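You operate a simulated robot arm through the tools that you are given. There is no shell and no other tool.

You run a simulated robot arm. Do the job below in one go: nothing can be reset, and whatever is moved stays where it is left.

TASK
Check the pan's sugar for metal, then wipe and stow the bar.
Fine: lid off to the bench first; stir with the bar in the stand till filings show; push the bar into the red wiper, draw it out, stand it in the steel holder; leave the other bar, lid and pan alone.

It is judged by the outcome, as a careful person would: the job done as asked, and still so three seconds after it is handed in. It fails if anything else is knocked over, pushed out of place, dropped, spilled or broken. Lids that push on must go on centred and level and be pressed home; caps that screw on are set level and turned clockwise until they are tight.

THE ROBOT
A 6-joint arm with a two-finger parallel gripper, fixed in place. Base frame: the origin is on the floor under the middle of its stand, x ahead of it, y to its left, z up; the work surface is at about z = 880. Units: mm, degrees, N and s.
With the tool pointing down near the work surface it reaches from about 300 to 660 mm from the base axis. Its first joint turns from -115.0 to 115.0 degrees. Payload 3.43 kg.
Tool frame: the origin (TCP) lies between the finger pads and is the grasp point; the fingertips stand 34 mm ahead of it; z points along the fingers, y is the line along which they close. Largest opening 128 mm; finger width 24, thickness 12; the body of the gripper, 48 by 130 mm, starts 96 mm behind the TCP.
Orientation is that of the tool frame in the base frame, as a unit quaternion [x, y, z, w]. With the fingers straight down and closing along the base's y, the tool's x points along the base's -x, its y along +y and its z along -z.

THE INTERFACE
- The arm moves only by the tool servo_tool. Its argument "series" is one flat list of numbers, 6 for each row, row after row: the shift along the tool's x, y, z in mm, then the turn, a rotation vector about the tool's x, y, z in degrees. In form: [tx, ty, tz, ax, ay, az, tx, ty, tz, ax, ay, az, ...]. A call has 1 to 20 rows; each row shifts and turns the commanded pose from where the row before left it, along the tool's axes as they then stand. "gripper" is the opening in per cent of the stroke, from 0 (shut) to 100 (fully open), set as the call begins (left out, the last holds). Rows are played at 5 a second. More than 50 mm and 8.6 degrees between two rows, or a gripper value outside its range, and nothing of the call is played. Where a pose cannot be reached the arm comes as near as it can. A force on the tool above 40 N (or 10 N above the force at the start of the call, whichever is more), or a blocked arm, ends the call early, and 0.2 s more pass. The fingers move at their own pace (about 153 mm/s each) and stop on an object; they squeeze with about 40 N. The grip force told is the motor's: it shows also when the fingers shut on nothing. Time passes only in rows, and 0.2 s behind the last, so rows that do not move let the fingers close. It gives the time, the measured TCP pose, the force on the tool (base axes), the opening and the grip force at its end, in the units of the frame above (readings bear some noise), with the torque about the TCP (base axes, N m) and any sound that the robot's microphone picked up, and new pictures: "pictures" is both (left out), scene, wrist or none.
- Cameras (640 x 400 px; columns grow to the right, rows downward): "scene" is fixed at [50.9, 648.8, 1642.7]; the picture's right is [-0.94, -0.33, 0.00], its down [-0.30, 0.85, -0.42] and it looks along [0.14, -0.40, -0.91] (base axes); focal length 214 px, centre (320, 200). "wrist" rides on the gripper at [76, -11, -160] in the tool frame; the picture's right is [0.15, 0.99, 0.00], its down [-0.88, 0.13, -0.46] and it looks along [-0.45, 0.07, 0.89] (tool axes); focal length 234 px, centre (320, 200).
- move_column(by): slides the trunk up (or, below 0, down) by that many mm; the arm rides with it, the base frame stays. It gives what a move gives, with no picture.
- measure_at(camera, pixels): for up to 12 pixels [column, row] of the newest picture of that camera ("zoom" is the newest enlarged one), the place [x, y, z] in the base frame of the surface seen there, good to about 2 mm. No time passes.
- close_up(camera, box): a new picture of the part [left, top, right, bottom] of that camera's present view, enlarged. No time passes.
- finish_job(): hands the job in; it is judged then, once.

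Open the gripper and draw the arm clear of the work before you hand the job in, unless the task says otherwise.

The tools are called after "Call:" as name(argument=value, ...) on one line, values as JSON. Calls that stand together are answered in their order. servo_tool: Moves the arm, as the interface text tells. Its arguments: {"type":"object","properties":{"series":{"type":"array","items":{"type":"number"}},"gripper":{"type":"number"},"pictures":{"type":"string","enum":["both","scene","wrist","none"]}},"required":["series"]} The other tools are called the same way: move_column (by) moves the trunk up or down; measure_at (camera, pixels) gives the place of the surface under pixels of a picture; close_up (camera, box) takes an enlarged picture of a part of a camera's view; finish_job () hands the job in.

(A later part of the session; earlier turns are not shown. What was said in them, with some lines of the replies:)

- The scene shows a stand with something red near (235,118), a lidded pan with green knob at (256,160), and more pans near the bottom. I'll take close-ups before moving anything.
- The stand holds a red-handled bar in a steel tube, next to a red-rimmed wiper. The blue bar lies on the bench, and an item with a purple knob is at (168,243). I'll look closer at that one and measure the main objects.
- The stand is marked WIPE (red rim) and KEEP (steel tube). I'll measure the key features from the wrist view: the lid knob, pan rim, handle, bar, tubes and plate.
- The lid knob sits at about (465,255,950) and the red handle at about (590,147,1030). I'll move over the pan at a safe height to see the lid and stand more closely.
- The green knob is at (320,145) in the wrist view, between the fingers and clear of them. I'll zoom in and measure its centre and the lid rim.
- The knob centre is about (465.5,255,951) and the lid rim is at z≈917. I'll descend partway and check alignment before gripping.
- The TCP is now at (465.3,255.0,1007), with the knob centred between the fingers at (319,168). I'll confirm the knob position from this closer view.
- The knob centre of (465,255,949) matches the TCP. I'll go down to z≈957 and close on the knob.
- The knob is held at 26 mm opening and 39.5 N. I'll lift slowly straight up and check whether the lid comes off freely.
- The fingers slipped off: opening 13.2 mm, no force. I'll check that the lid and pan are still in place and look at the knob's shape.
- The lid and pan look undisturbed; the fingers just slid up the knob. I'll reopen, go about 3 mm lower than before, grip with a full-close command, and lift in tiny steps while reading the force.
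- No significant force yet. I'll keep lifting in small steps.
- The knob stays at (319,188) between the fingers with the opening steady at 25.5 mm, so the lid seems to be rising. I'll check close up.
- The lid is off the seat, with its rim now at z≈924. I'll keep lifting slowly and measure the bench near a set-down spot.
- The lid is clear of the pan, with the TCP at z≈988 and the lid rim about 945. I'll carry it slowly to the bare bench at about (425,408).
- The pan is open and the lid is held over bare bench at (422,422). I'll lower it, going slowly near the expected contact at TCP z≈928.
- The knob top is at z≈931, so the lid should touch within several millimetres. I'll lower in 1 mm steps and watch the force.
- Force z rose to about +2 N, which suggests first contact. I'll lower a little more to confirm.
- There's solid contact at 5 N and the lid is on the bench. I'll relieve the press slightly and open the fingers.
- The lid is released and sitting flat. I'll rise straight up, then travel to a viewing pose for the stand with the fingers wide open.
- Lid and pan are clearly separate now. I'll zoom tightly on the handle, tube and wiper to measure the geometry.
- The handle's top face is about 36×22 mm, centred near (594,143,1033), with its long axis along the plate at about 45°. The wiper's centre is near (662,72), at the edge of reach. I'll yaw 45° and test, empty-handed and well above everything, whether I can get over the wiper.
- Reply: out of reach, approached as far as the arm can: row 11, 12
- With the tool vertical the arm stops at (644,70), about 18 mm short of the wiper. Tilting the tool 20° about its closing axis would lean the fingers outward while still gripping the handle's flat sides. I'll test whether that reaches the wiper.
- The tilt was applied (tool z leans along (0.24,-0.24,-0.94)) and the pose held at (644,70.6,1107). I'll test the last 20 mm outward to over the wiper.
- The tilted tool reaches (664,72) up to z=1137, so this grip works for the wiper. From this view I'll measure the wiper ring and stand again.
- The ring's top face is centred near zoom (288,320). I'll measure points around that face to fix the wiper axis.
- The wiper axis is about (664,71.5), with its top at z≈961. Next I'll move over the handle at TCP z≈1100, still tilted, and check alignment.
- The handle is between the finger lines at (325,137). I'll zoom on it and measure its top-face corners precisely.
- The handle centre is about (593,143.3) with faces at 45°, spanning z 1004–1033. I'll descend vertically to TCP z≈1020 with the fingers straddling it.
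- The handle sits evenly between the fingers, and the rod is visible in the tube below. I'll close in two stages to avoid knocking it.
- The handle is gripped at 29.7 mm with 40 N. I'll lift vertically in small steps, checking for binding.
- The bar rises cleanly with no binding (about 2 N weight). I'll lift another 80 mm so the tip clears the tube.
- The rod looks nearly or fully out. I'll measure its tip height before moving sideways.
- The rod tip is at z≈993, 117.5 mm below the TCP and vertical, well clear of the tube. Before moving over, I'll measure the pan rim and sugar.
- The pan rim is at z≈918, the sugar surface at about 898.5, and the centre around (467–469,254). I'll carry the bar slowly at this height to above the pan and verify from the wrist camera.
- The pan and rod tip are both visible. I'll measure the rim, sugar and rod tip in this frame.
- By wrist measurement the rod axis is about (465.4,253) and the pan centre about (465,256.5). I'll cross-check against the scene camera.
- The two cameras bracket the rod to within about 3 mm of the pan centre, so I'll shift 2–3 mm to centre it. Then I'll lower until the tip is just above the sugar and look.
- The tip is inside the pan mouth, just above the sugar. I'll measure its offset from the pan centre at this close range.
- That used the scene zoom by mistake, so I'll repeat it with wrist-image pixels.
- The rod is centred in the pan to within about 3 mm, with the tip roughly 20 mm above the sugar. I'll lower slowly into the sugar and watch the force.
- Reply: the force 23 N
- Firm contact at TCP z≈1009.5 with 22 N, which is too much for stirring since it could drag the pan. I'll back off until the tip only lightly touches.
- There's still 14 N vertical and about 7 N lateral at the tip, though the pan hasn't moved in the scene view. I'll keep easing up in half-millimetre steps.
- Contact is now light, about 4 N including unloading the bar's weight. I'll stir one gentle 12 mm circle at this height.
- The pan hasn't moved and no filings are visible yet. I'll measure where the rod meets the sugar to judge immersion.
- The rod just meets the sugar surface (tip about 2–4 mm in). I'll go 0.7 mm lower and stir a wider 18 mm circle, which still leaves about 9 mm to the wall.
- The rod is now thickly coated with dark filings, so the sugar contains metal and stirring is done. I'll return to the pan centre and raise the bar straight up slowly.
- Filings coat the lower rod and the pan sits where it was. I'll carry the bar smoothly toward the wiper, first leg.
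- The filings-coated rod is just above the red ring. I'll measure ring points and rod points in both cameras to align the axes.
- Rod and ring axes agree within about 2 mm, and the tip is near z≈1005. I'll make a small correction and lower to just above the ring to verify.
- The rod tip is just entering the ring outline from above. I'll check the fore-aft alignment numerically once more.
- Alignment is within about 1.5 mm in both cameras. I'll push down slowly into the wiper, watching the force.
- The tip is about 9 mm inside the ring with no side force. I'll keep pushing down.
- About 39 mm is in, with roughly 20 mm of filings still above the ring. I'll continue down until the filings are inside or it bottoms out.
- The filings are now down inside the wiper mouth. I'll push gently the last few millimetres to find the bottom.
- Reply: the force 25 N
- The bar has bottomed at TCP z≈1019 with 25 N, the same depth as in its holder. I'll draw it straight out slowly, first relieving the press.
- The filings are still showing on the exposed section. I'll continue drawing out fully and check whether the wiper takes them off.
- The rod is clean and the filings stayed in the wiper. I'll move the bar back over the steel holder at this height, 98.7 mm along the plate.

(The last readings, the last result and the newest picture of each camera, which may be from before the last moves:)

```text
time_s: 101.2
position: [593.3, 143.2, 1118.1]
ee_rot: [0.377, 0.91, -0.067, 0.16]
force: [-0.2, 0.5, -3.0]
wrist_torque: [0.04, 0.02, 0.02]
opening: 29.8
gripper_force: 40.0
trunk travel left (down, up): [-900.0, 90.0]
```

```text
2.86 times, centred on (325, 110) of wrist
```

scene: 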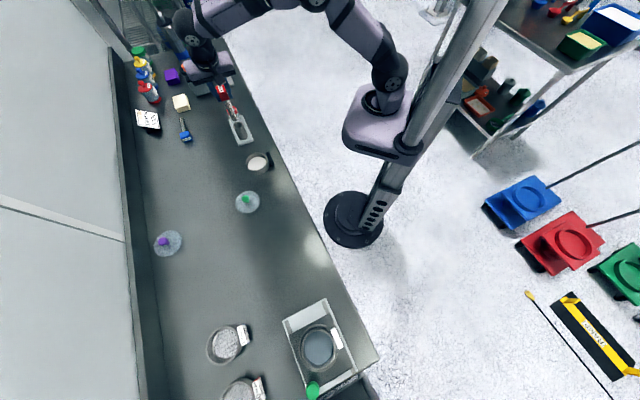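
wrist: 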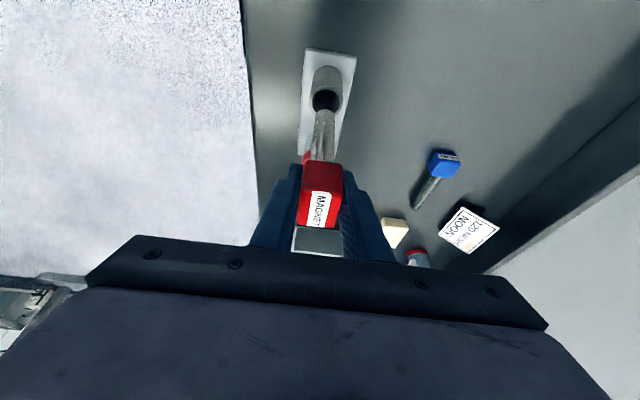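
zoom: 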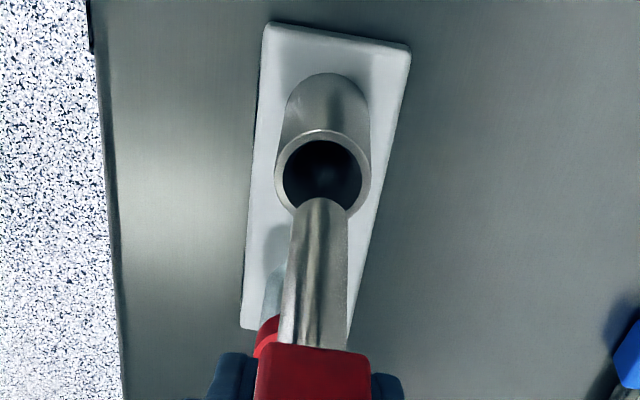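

The view matches the lift-out geometry. I'll verify alignment of the rod and tube numerically before lowering.

Call:
measure_at(camera="zoom", pixels=[[279, 178], [367, 174], [322, 135], [291, 148], [357, 147], [284, 199], [363, 197], [322, 206], [319, 240], [313, 325], [287, 325], [341, 325]])

Call:
measure_at(camera="scene", pixels=[[238.5, 122.3], [234, 125.5], [242.8, 126], [235.3, 123], [241.8, 123], [237, 118], [233, 112], [228, 103], [229.8, 102.5], [226.5, 105]])

```text
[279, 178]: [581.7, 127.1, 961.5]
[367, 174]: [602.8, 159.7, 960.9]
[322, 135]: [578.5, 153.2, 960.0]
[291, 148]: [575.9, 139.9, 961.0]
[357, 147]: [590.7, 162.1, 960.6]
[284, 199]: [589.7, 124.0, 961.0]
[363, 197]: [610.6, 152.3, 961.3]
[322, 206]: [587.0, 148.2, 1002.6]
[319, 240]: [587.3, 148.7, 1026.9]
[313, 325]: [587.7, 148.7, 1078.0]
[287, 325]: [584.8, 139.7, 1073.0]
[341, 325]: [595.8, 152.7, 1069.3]
```

```text
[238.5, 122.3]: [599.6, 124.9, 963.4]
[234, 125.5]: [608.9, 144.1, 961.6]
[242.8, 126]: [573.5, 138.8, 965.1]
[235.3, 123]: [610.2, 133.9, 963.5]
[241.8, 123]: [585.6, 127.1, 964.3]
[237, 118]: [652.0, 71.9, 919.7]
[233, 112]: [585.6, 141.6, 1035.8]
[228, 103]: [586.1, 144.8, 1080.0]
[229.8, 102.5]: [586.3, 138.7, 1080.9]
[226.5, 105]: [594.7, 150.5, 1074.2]
```

Rod axis (593.4,142.6) against tube centre (593,143.2): well aligned. I'll lower the bar into the steel holder, first 40 mm.

Call:
servo_tool(series=[1.37, 0, 3.76, 0, 0, 0, 1.37, 0, 3.76, 0, 0, 0, 1.37, 0, 3.76, 0, 0, 0, 1.37, 0, 3.76, 0, 0, 0, 1.37, 0, 3.76, 0, 0, 0, 1.37, 0, 3.76, 0, 0, 0, 1.37, 0, 3.76, 0, 0, 0, 0.68, 0, 1.88, 0, 0, 0, 0.68, 0, 1.88, 0, 0, 0, 0.68, 0, 1.88, 0, 0, 0, 0.68, 0, 1.88, 0, 0, 0, 0.68, 0, 1.88, 0, 0, 0, 0.68, 0, 1.88, 0, 0, 0, 0.68, 0, 1.88, 0, 0, 0, 0.68, 0, 1.88, 0, 0, 0], pictures="wrist")

Call:
close_up(camera="wrist", box=[270, 50, 380, 190])

Call:
close_up(camera="scene", box=[205, 70, 265, 160])

```text
time_s: 104.4
position: [592.8, 144.1, 1072.8]
ee_rot: [0.377, 0.91, -0.066, 0.16]
force: [0.4, -0.6, -3.2]
wrist_torque: [0.0, 0.01, 0.0]
opening: 29.5
gripper_force: 39.9
trunk travel left (down, up): [-900.0, 90.0]
```

wrist: 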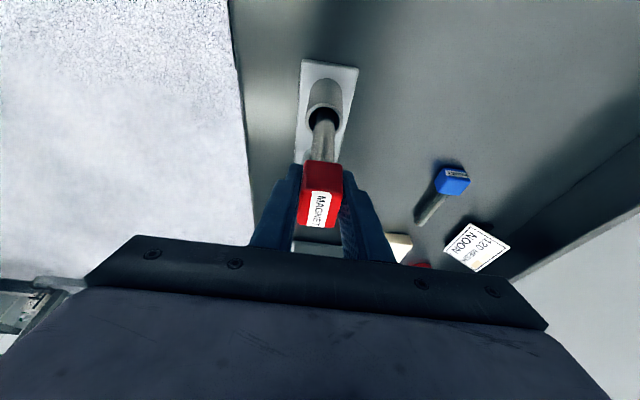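

```text
2.86 times, centred on (325, 120) of wrist
```

zoom: 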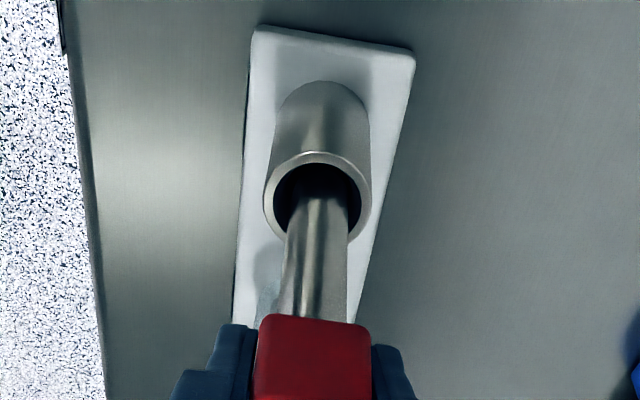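

```text
4.44 times, centred on (235, 115) of scene
```

zoom: 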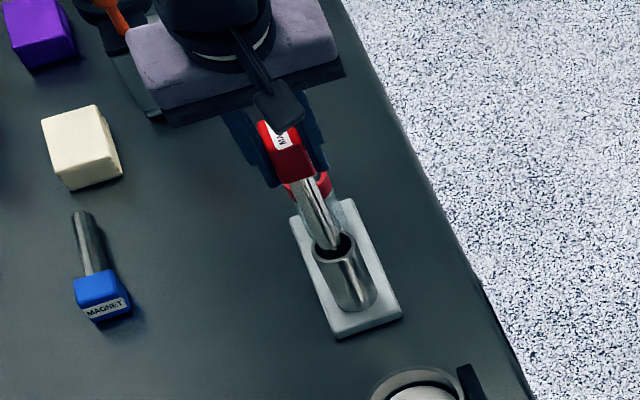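

The rod tip is entering the steel tube cleanly. I'll lower the remaining distance, slowing near the seat.

Call:
servo_tool(series=[1.03, 0, 2.82, 0, 0, 0, 1.03, 0, 2.82, 0, 0, 0, 1.03, 0, 2.82, 0, 0, 0, 1.03, 0, 2.82, 0, 0, 0, 1.03, 0, 2.82, 0, 0, 0, 1.03, 0, 2.82, 0, 0, 0, 1.03, 0, 2.82, 0, 0, 0, 1.03, 0, 2.82, 0, 0, 0, 1.03, 0, 2.82, 0, 0, 0, 1.03, 0, 2.82, 0, 0, 0, 1.03, 0, 2.82, 0, 0, 0, 1.03, 0, 2.82, 0, 0, 0, 1.03, 0, 2.82, 0, 0, 0, 1.03, 0, 2.82, 0, 0, 0, 1.03, 0, 2.82, 0, 0, 0, 0.68, 0, 1.88, 0, 0, 0, 0.68, 0, 1.88, 0, 0, 0], pictures="wrist")

Call:
servo_tool(series=[0.34, 0, 0.94, 0, 0, 0, 0.34, 0, 0.94, 0, 0, 0], pictures="none")

Call:
servo_tool(series=[0.34, 0, 0.94, 0, 0, 0], pictures="none")

```text
time_s: 108.0
position: [593.5, 145.0, 1024.1]
ee_rot: [0.377, 0.91, -0.066, 0.16]
force: [0.5, 0.3, -3.1]
wrist_torque: [0.0, 0.01, 0.01]
opening: 29.7
gripper_force: 40.1
trunk travel left (down, up): [-900.0, 90.0]
```

wrist: 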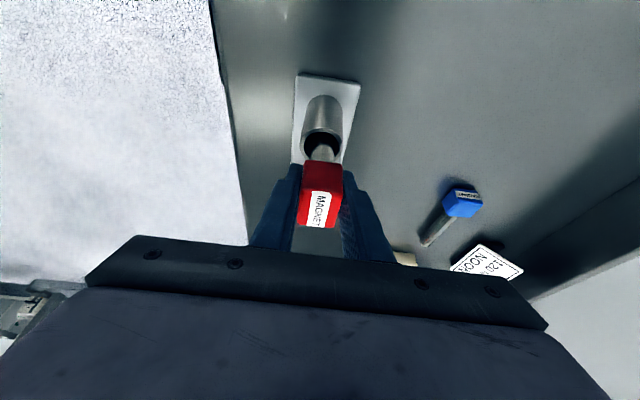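

```text
time_s: 108.6
position: [594.3, 143.1, 1022.1]
ee_rot: [0.376, 0.91, -0.066, 0.161]
force: [0.2, -0.1, -2.6]
wrist_torque: [-0.02, 0.02, 0.02]
opening: 29.6
gripper_force: 39.8
trunk travel left (down, up): [-900.0, 90.0]
```

```text
time_s: 109.0
position: [593.3, 142.9, 1022.2]
ee_rot: [0.377, 0.91, -0.066, 0.16]
force: [-0.5, -0.3, -3.0]
wrist_torque: [0.01, 0.02, -0.01]
opening: 29.7
gripper_force: 39.8
trunk travel left (down, up): [-900.0, 90.0]
```

No seat contact yet at z≈1022. I'll continue in 1 mm steps until the weight is taken.

Call:
servo_tool(series=[0.34, 0, 0.94, 0, 0, 0, 0, 0, 0, 0, 0, 0], pictures="none")

Call:
servo_tool(series=[0.34, 0, 0.94, 0, 0, 0, 0, 0, 0, 0, 0, 0], pictures="none")

Call:
servo_tool(series=[0.17, 0, 0.47, 0, 0, 0, 0, 0, 0, 0, 0, 0], pictures="none")

```text
time_s: 109.6
position: [593.9, 143.7, 1021.1]
ee_rot: [0.377, 0.91, -0.066, 0.16]
force: [-0.5, -0.2, -2.8]
wrist_torque: [0.0, -0.02, -0.03]
opening: 29.7
gripper_force: 39.8
trunk travel left (down, up): [-900.0, 90.0]
```

```text
time_s: 110.2
position: [592.8, 143.2, 1019.5]
ee_rot: [0.377, 0.91, -0.066, 0.159]
force: [0.2, 0.9, -2.5]
wrist_torque: [0.04, 0.05, -0.04]
opening: 29.9
gripper_force: 40.1
trunk travel left (down, up): [-900.0, 90.0]
```

```text
time_s: 110.8
position: [593.5, 142.2, 1019.7]
ee_rot: [0.377, 0.91, -0.066, 0.16]
force: [0.2, -0.3, -2.2]
wrist_torque: [-0.03, 0.0, -0.01]
opening: 29.5
gripper_force: 39.7
trunk travel left (down, up): [-900.0, 90.0]
```

Call:
servo_tool(series=[0.17, 0, 0.47, 0, 0, 0, 0, 0, 0, 0, 0, 0], pictures="none")

Call:
servo_tool(series=[0.17, 0, 0.47, 0, 0, 0, 0, 0, 0, 0, 0, 0], pictures="none")

Call:
servo_tool(series=[0.17, 0, 0.47, 0, 0, 0, 0, 0, 0, 0, 0, 0], pictures="wrist")

```text
time_s: 111.4
position: [593.5, 142.9, 1019.4]
ee_rot: [0.377, 0.91, -0.067, 0.16]
force: [1.0, 0.0, -1.0]
wrist_torque: [-0.01, -0.1, 0.04]
opening: 29.6
gripper_force: 40.8
trunk travel left (down, up): [-900.0, 90.0]
```

```text
time_s: 112.0
position: [593.4, 143.0, 1018.7]
ee_rot: [0.377, 0.91, -0.066, 0.161]
force: [2.2, -1.8, 3.7]
wrist_torque: [-0.24, -0.21, -0.01]
opening: 29.9
gripper_force: 39.6
trunk travel left (down, up): [-900.0, 90.0]
```

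```text
time_s: 112.6
position: [593.4, 142.9, 1018.8]
ee_rot: [0.377, 0.91, -0.066, 0.162]
force: [3.2, -1.2, 9.2]
wrist_torque: [-0.26, -0.33, -0.01]
opening: 29.5
gripper_force: 40.1
trunk travel left (down, up): [-900.0, 90.0]
```

wrist: 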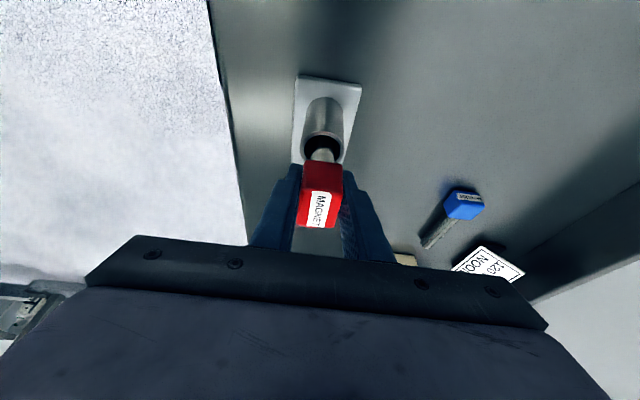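

The bar is seated at z≈1019 with a 9 N contact, the same height as at the start. I'll relax the press, then open the fingers in stages.

Call:
servo_tool(series=[-0.27, 0, -0.75, 0, 0, 0, 0, 0, 0, 0, 0, 0], pictures="none")

Call:
servo_tool(series=[0, 0, 0, 0, 0, 0, 0, 0, 0, 0, 0, 0], gripper=27, pictures="wrist")

Call:
servo_tool(series=[0, 0, 0, 0, 0, 0, 0, 0, 0, 0, 0, 0], gripper=50, pictures="both")

Call:
close_up(camera="wrist", box=[240, 60, 400, 240])

```text
time_s: 113.2
position: [593.5, 143.6, 1018.6]
ee_rot: [0.377, 0.91, -0.066, 0.161]
force: [3.9, -2.2, 8.8]
wrist_torque: [-0.23, -0.45, 0.01]
opening: 29.7
gripper_force: 40.1
trunk travel left (down, up): [-900.0, 90.0]
```

```text
time_s: 113.8
position: [593.2, 143.2, 1017.8]
ee_rot: [0.377, 0.91, -0.066, 0.159]
force: [0.1, -0.2, -0.5]
wrist_torque: [0.01, -0.01, -0.03]
opening: 34.8
gripper_force: 0.2
trunk travel left (down, up): [-900.0, 90.0]
```

wrist: 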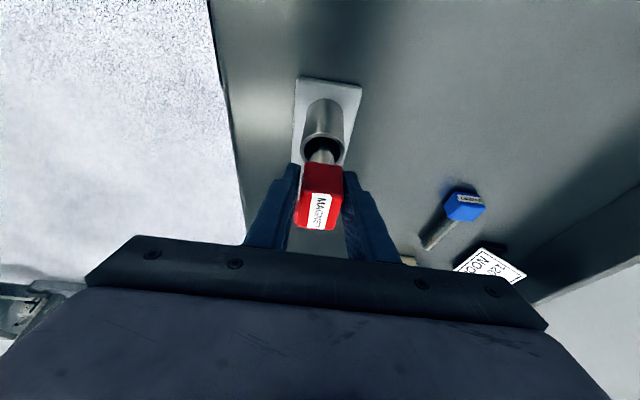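

```text
time_s: 114.4
position: [592.9, 144.0, 1017.5]
ee_rot: [0.378, 0.91, -0.066, 0.16]
force: [0.0, -0.1, -0.3]
wrist_torque: [0.0, 0.0, -0.01]
opening: 64.0
gripper_force: 0.0
trunk travel left (down, up): [-900.0, 90.0]
```

scene: 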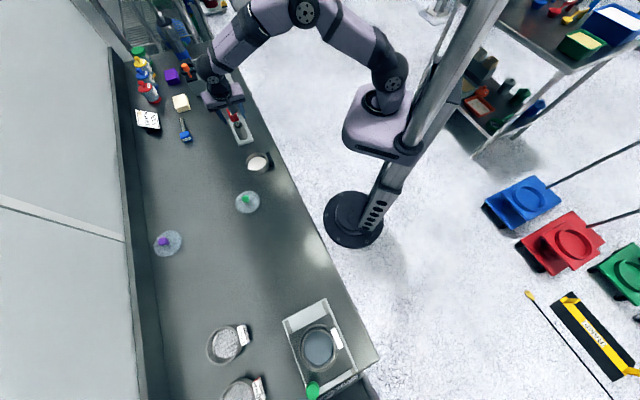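
wrist: 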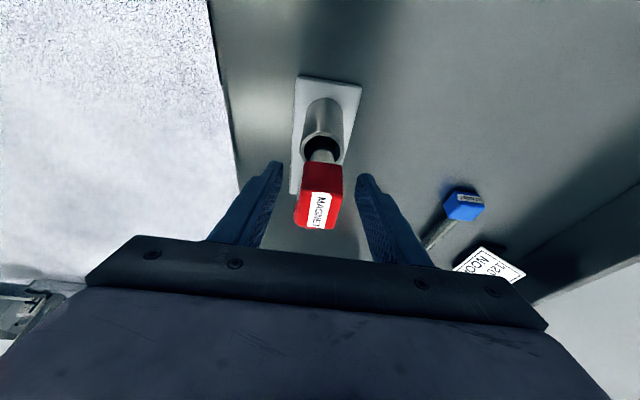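

```text
2.22 times, centred on (320, 150) of wrist
```

zoom: 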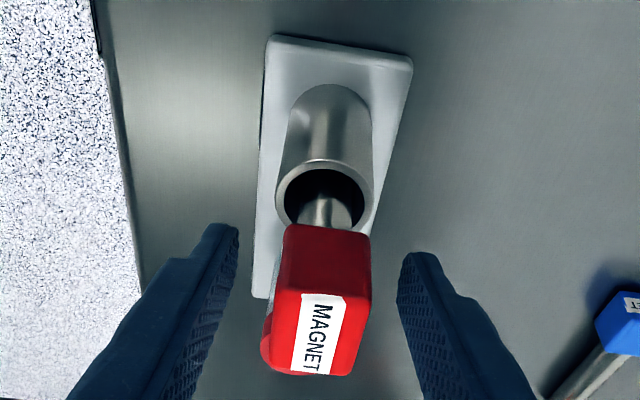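

The bar is released and standing in the steel holder as it did originally. I'll rise straight up and draw the arm back clear.

Call:
servo_tool(series=[-0.68, 0, -1.88, 0, 0, 0, -1.37, 0, -3.76, 0, 0, 0, -2.74, 0, -7.52, 0, 0, 0, -2.74, 0, -7.52, 0, 0, 0, -2.74, 0, -7.52, 0, 0, 0, -2.74, 0, -7.52, 0, 0, 0, -2.74, 0, -7.52, 0, 0, 0, -2.74, 0, -7.52, 0, 0, 0, -2.74, 0, -7.52, 0, 0, 0, -2.74, 0, -7.52, 0, 0, 0, -2.74, 0, -7.52, 0, 0, 0, -2.74, 0, -7.52, 0, 0, 0, -2.74, 0, -7.52, 0, 0, 0, 9.9, -14.1, -14.2, 0, 0, 0, 9.9, -14.1, -14.2, 0, 0, 0, 9.9, -14.1, -14.2, 0, 0, 0, 9.9, -14.1, -14.2, 0, 0, 0, 9.9, -14.1, -14.2, 0, 0, 0, 9.9, -14.1, -14.2, 0, 0, 0, 0, 0, 0, 0, 0, 0], pictures="both")

Call:
close_up(camera="scene", box=[200, 80, 290, 220])

Call:
close_up(camera="scene", box=[210, 90, 280, 180])

```text
time_s: 118.6
position: [474.3, 143.2, 1171.7]
ee_rot: [0.377, 0.91, -0.066, 0.161]
force: [0.1, -0.9, -0.1]
wrist_torque: [0.01, -0.03, 0.0]
opening: 64.2
gripper_force: 0.1
trunk travel left (down, up): [-900.0, 90.0]
```

scene: 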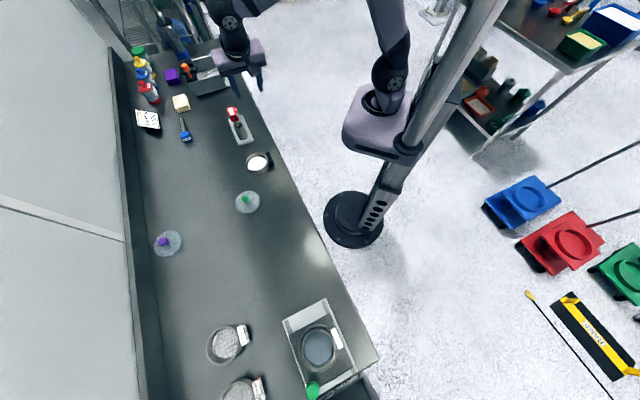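
wrist: 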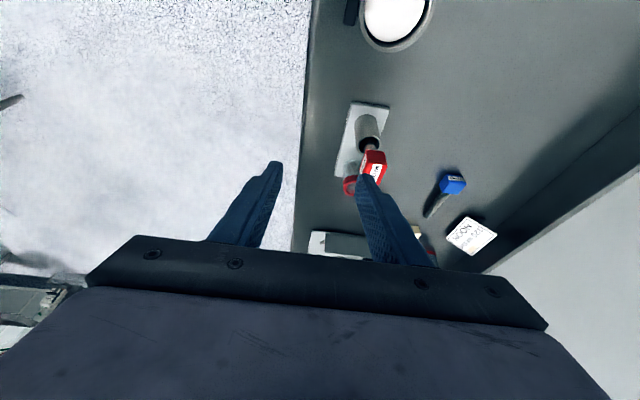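

```text
2.86 times, centred on (245, 150) of scene
```

zoom: 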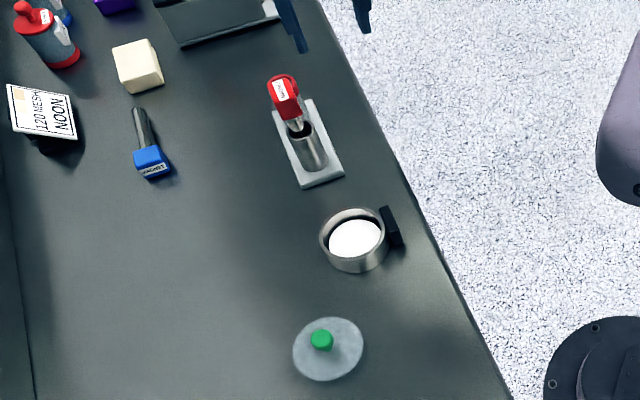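

```text
4.44 times, centred on (245, 135) of scene
```

zoom: 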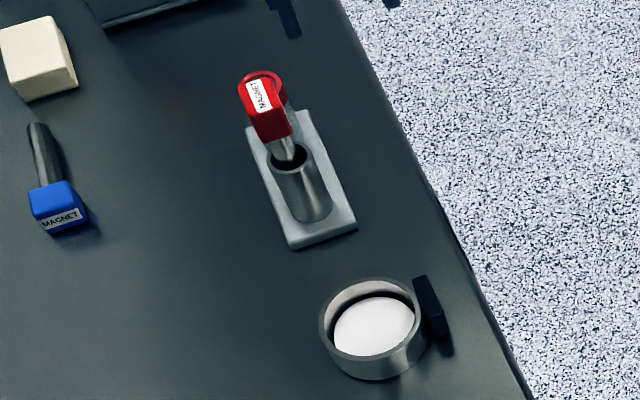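

The final views show the clean bar standing in the steel holder, the green lid flat on the bench, and the pan, stand, blue bar and other items in place. The gripper is open and clear, so I'm handing the job in.

Call:
finish_job()

```text
The job is handed in.
```

The pan's sugar does contain metal: stirring with the red-handled bar left its rod thickly coated in dark filings. The bar is wiped clean and back in the steel holder, and the job is handed in.

- **Lid:** the green-knobbed lid is off the pan and lying flat on the bench. My first grip slipped as I lifted. The lid and pan stayed in place, and the second, slower lift worked.
- **Stirring:** the bar first pressed on the sugar harder than I wanted, about 22 N. I eased off and stirred lightly. The pan did not move and I saw no spill.
- **Wiping:** I pushed the bar to the bottom of the red wiper and drew it out. The rod came out clean and the filings stayed in the wiper.
- **Left alone:** I didn't touch the blue bar, the purple-knobbed lid or anything else on the bench. The pan and stand look unmoved in the last picture.
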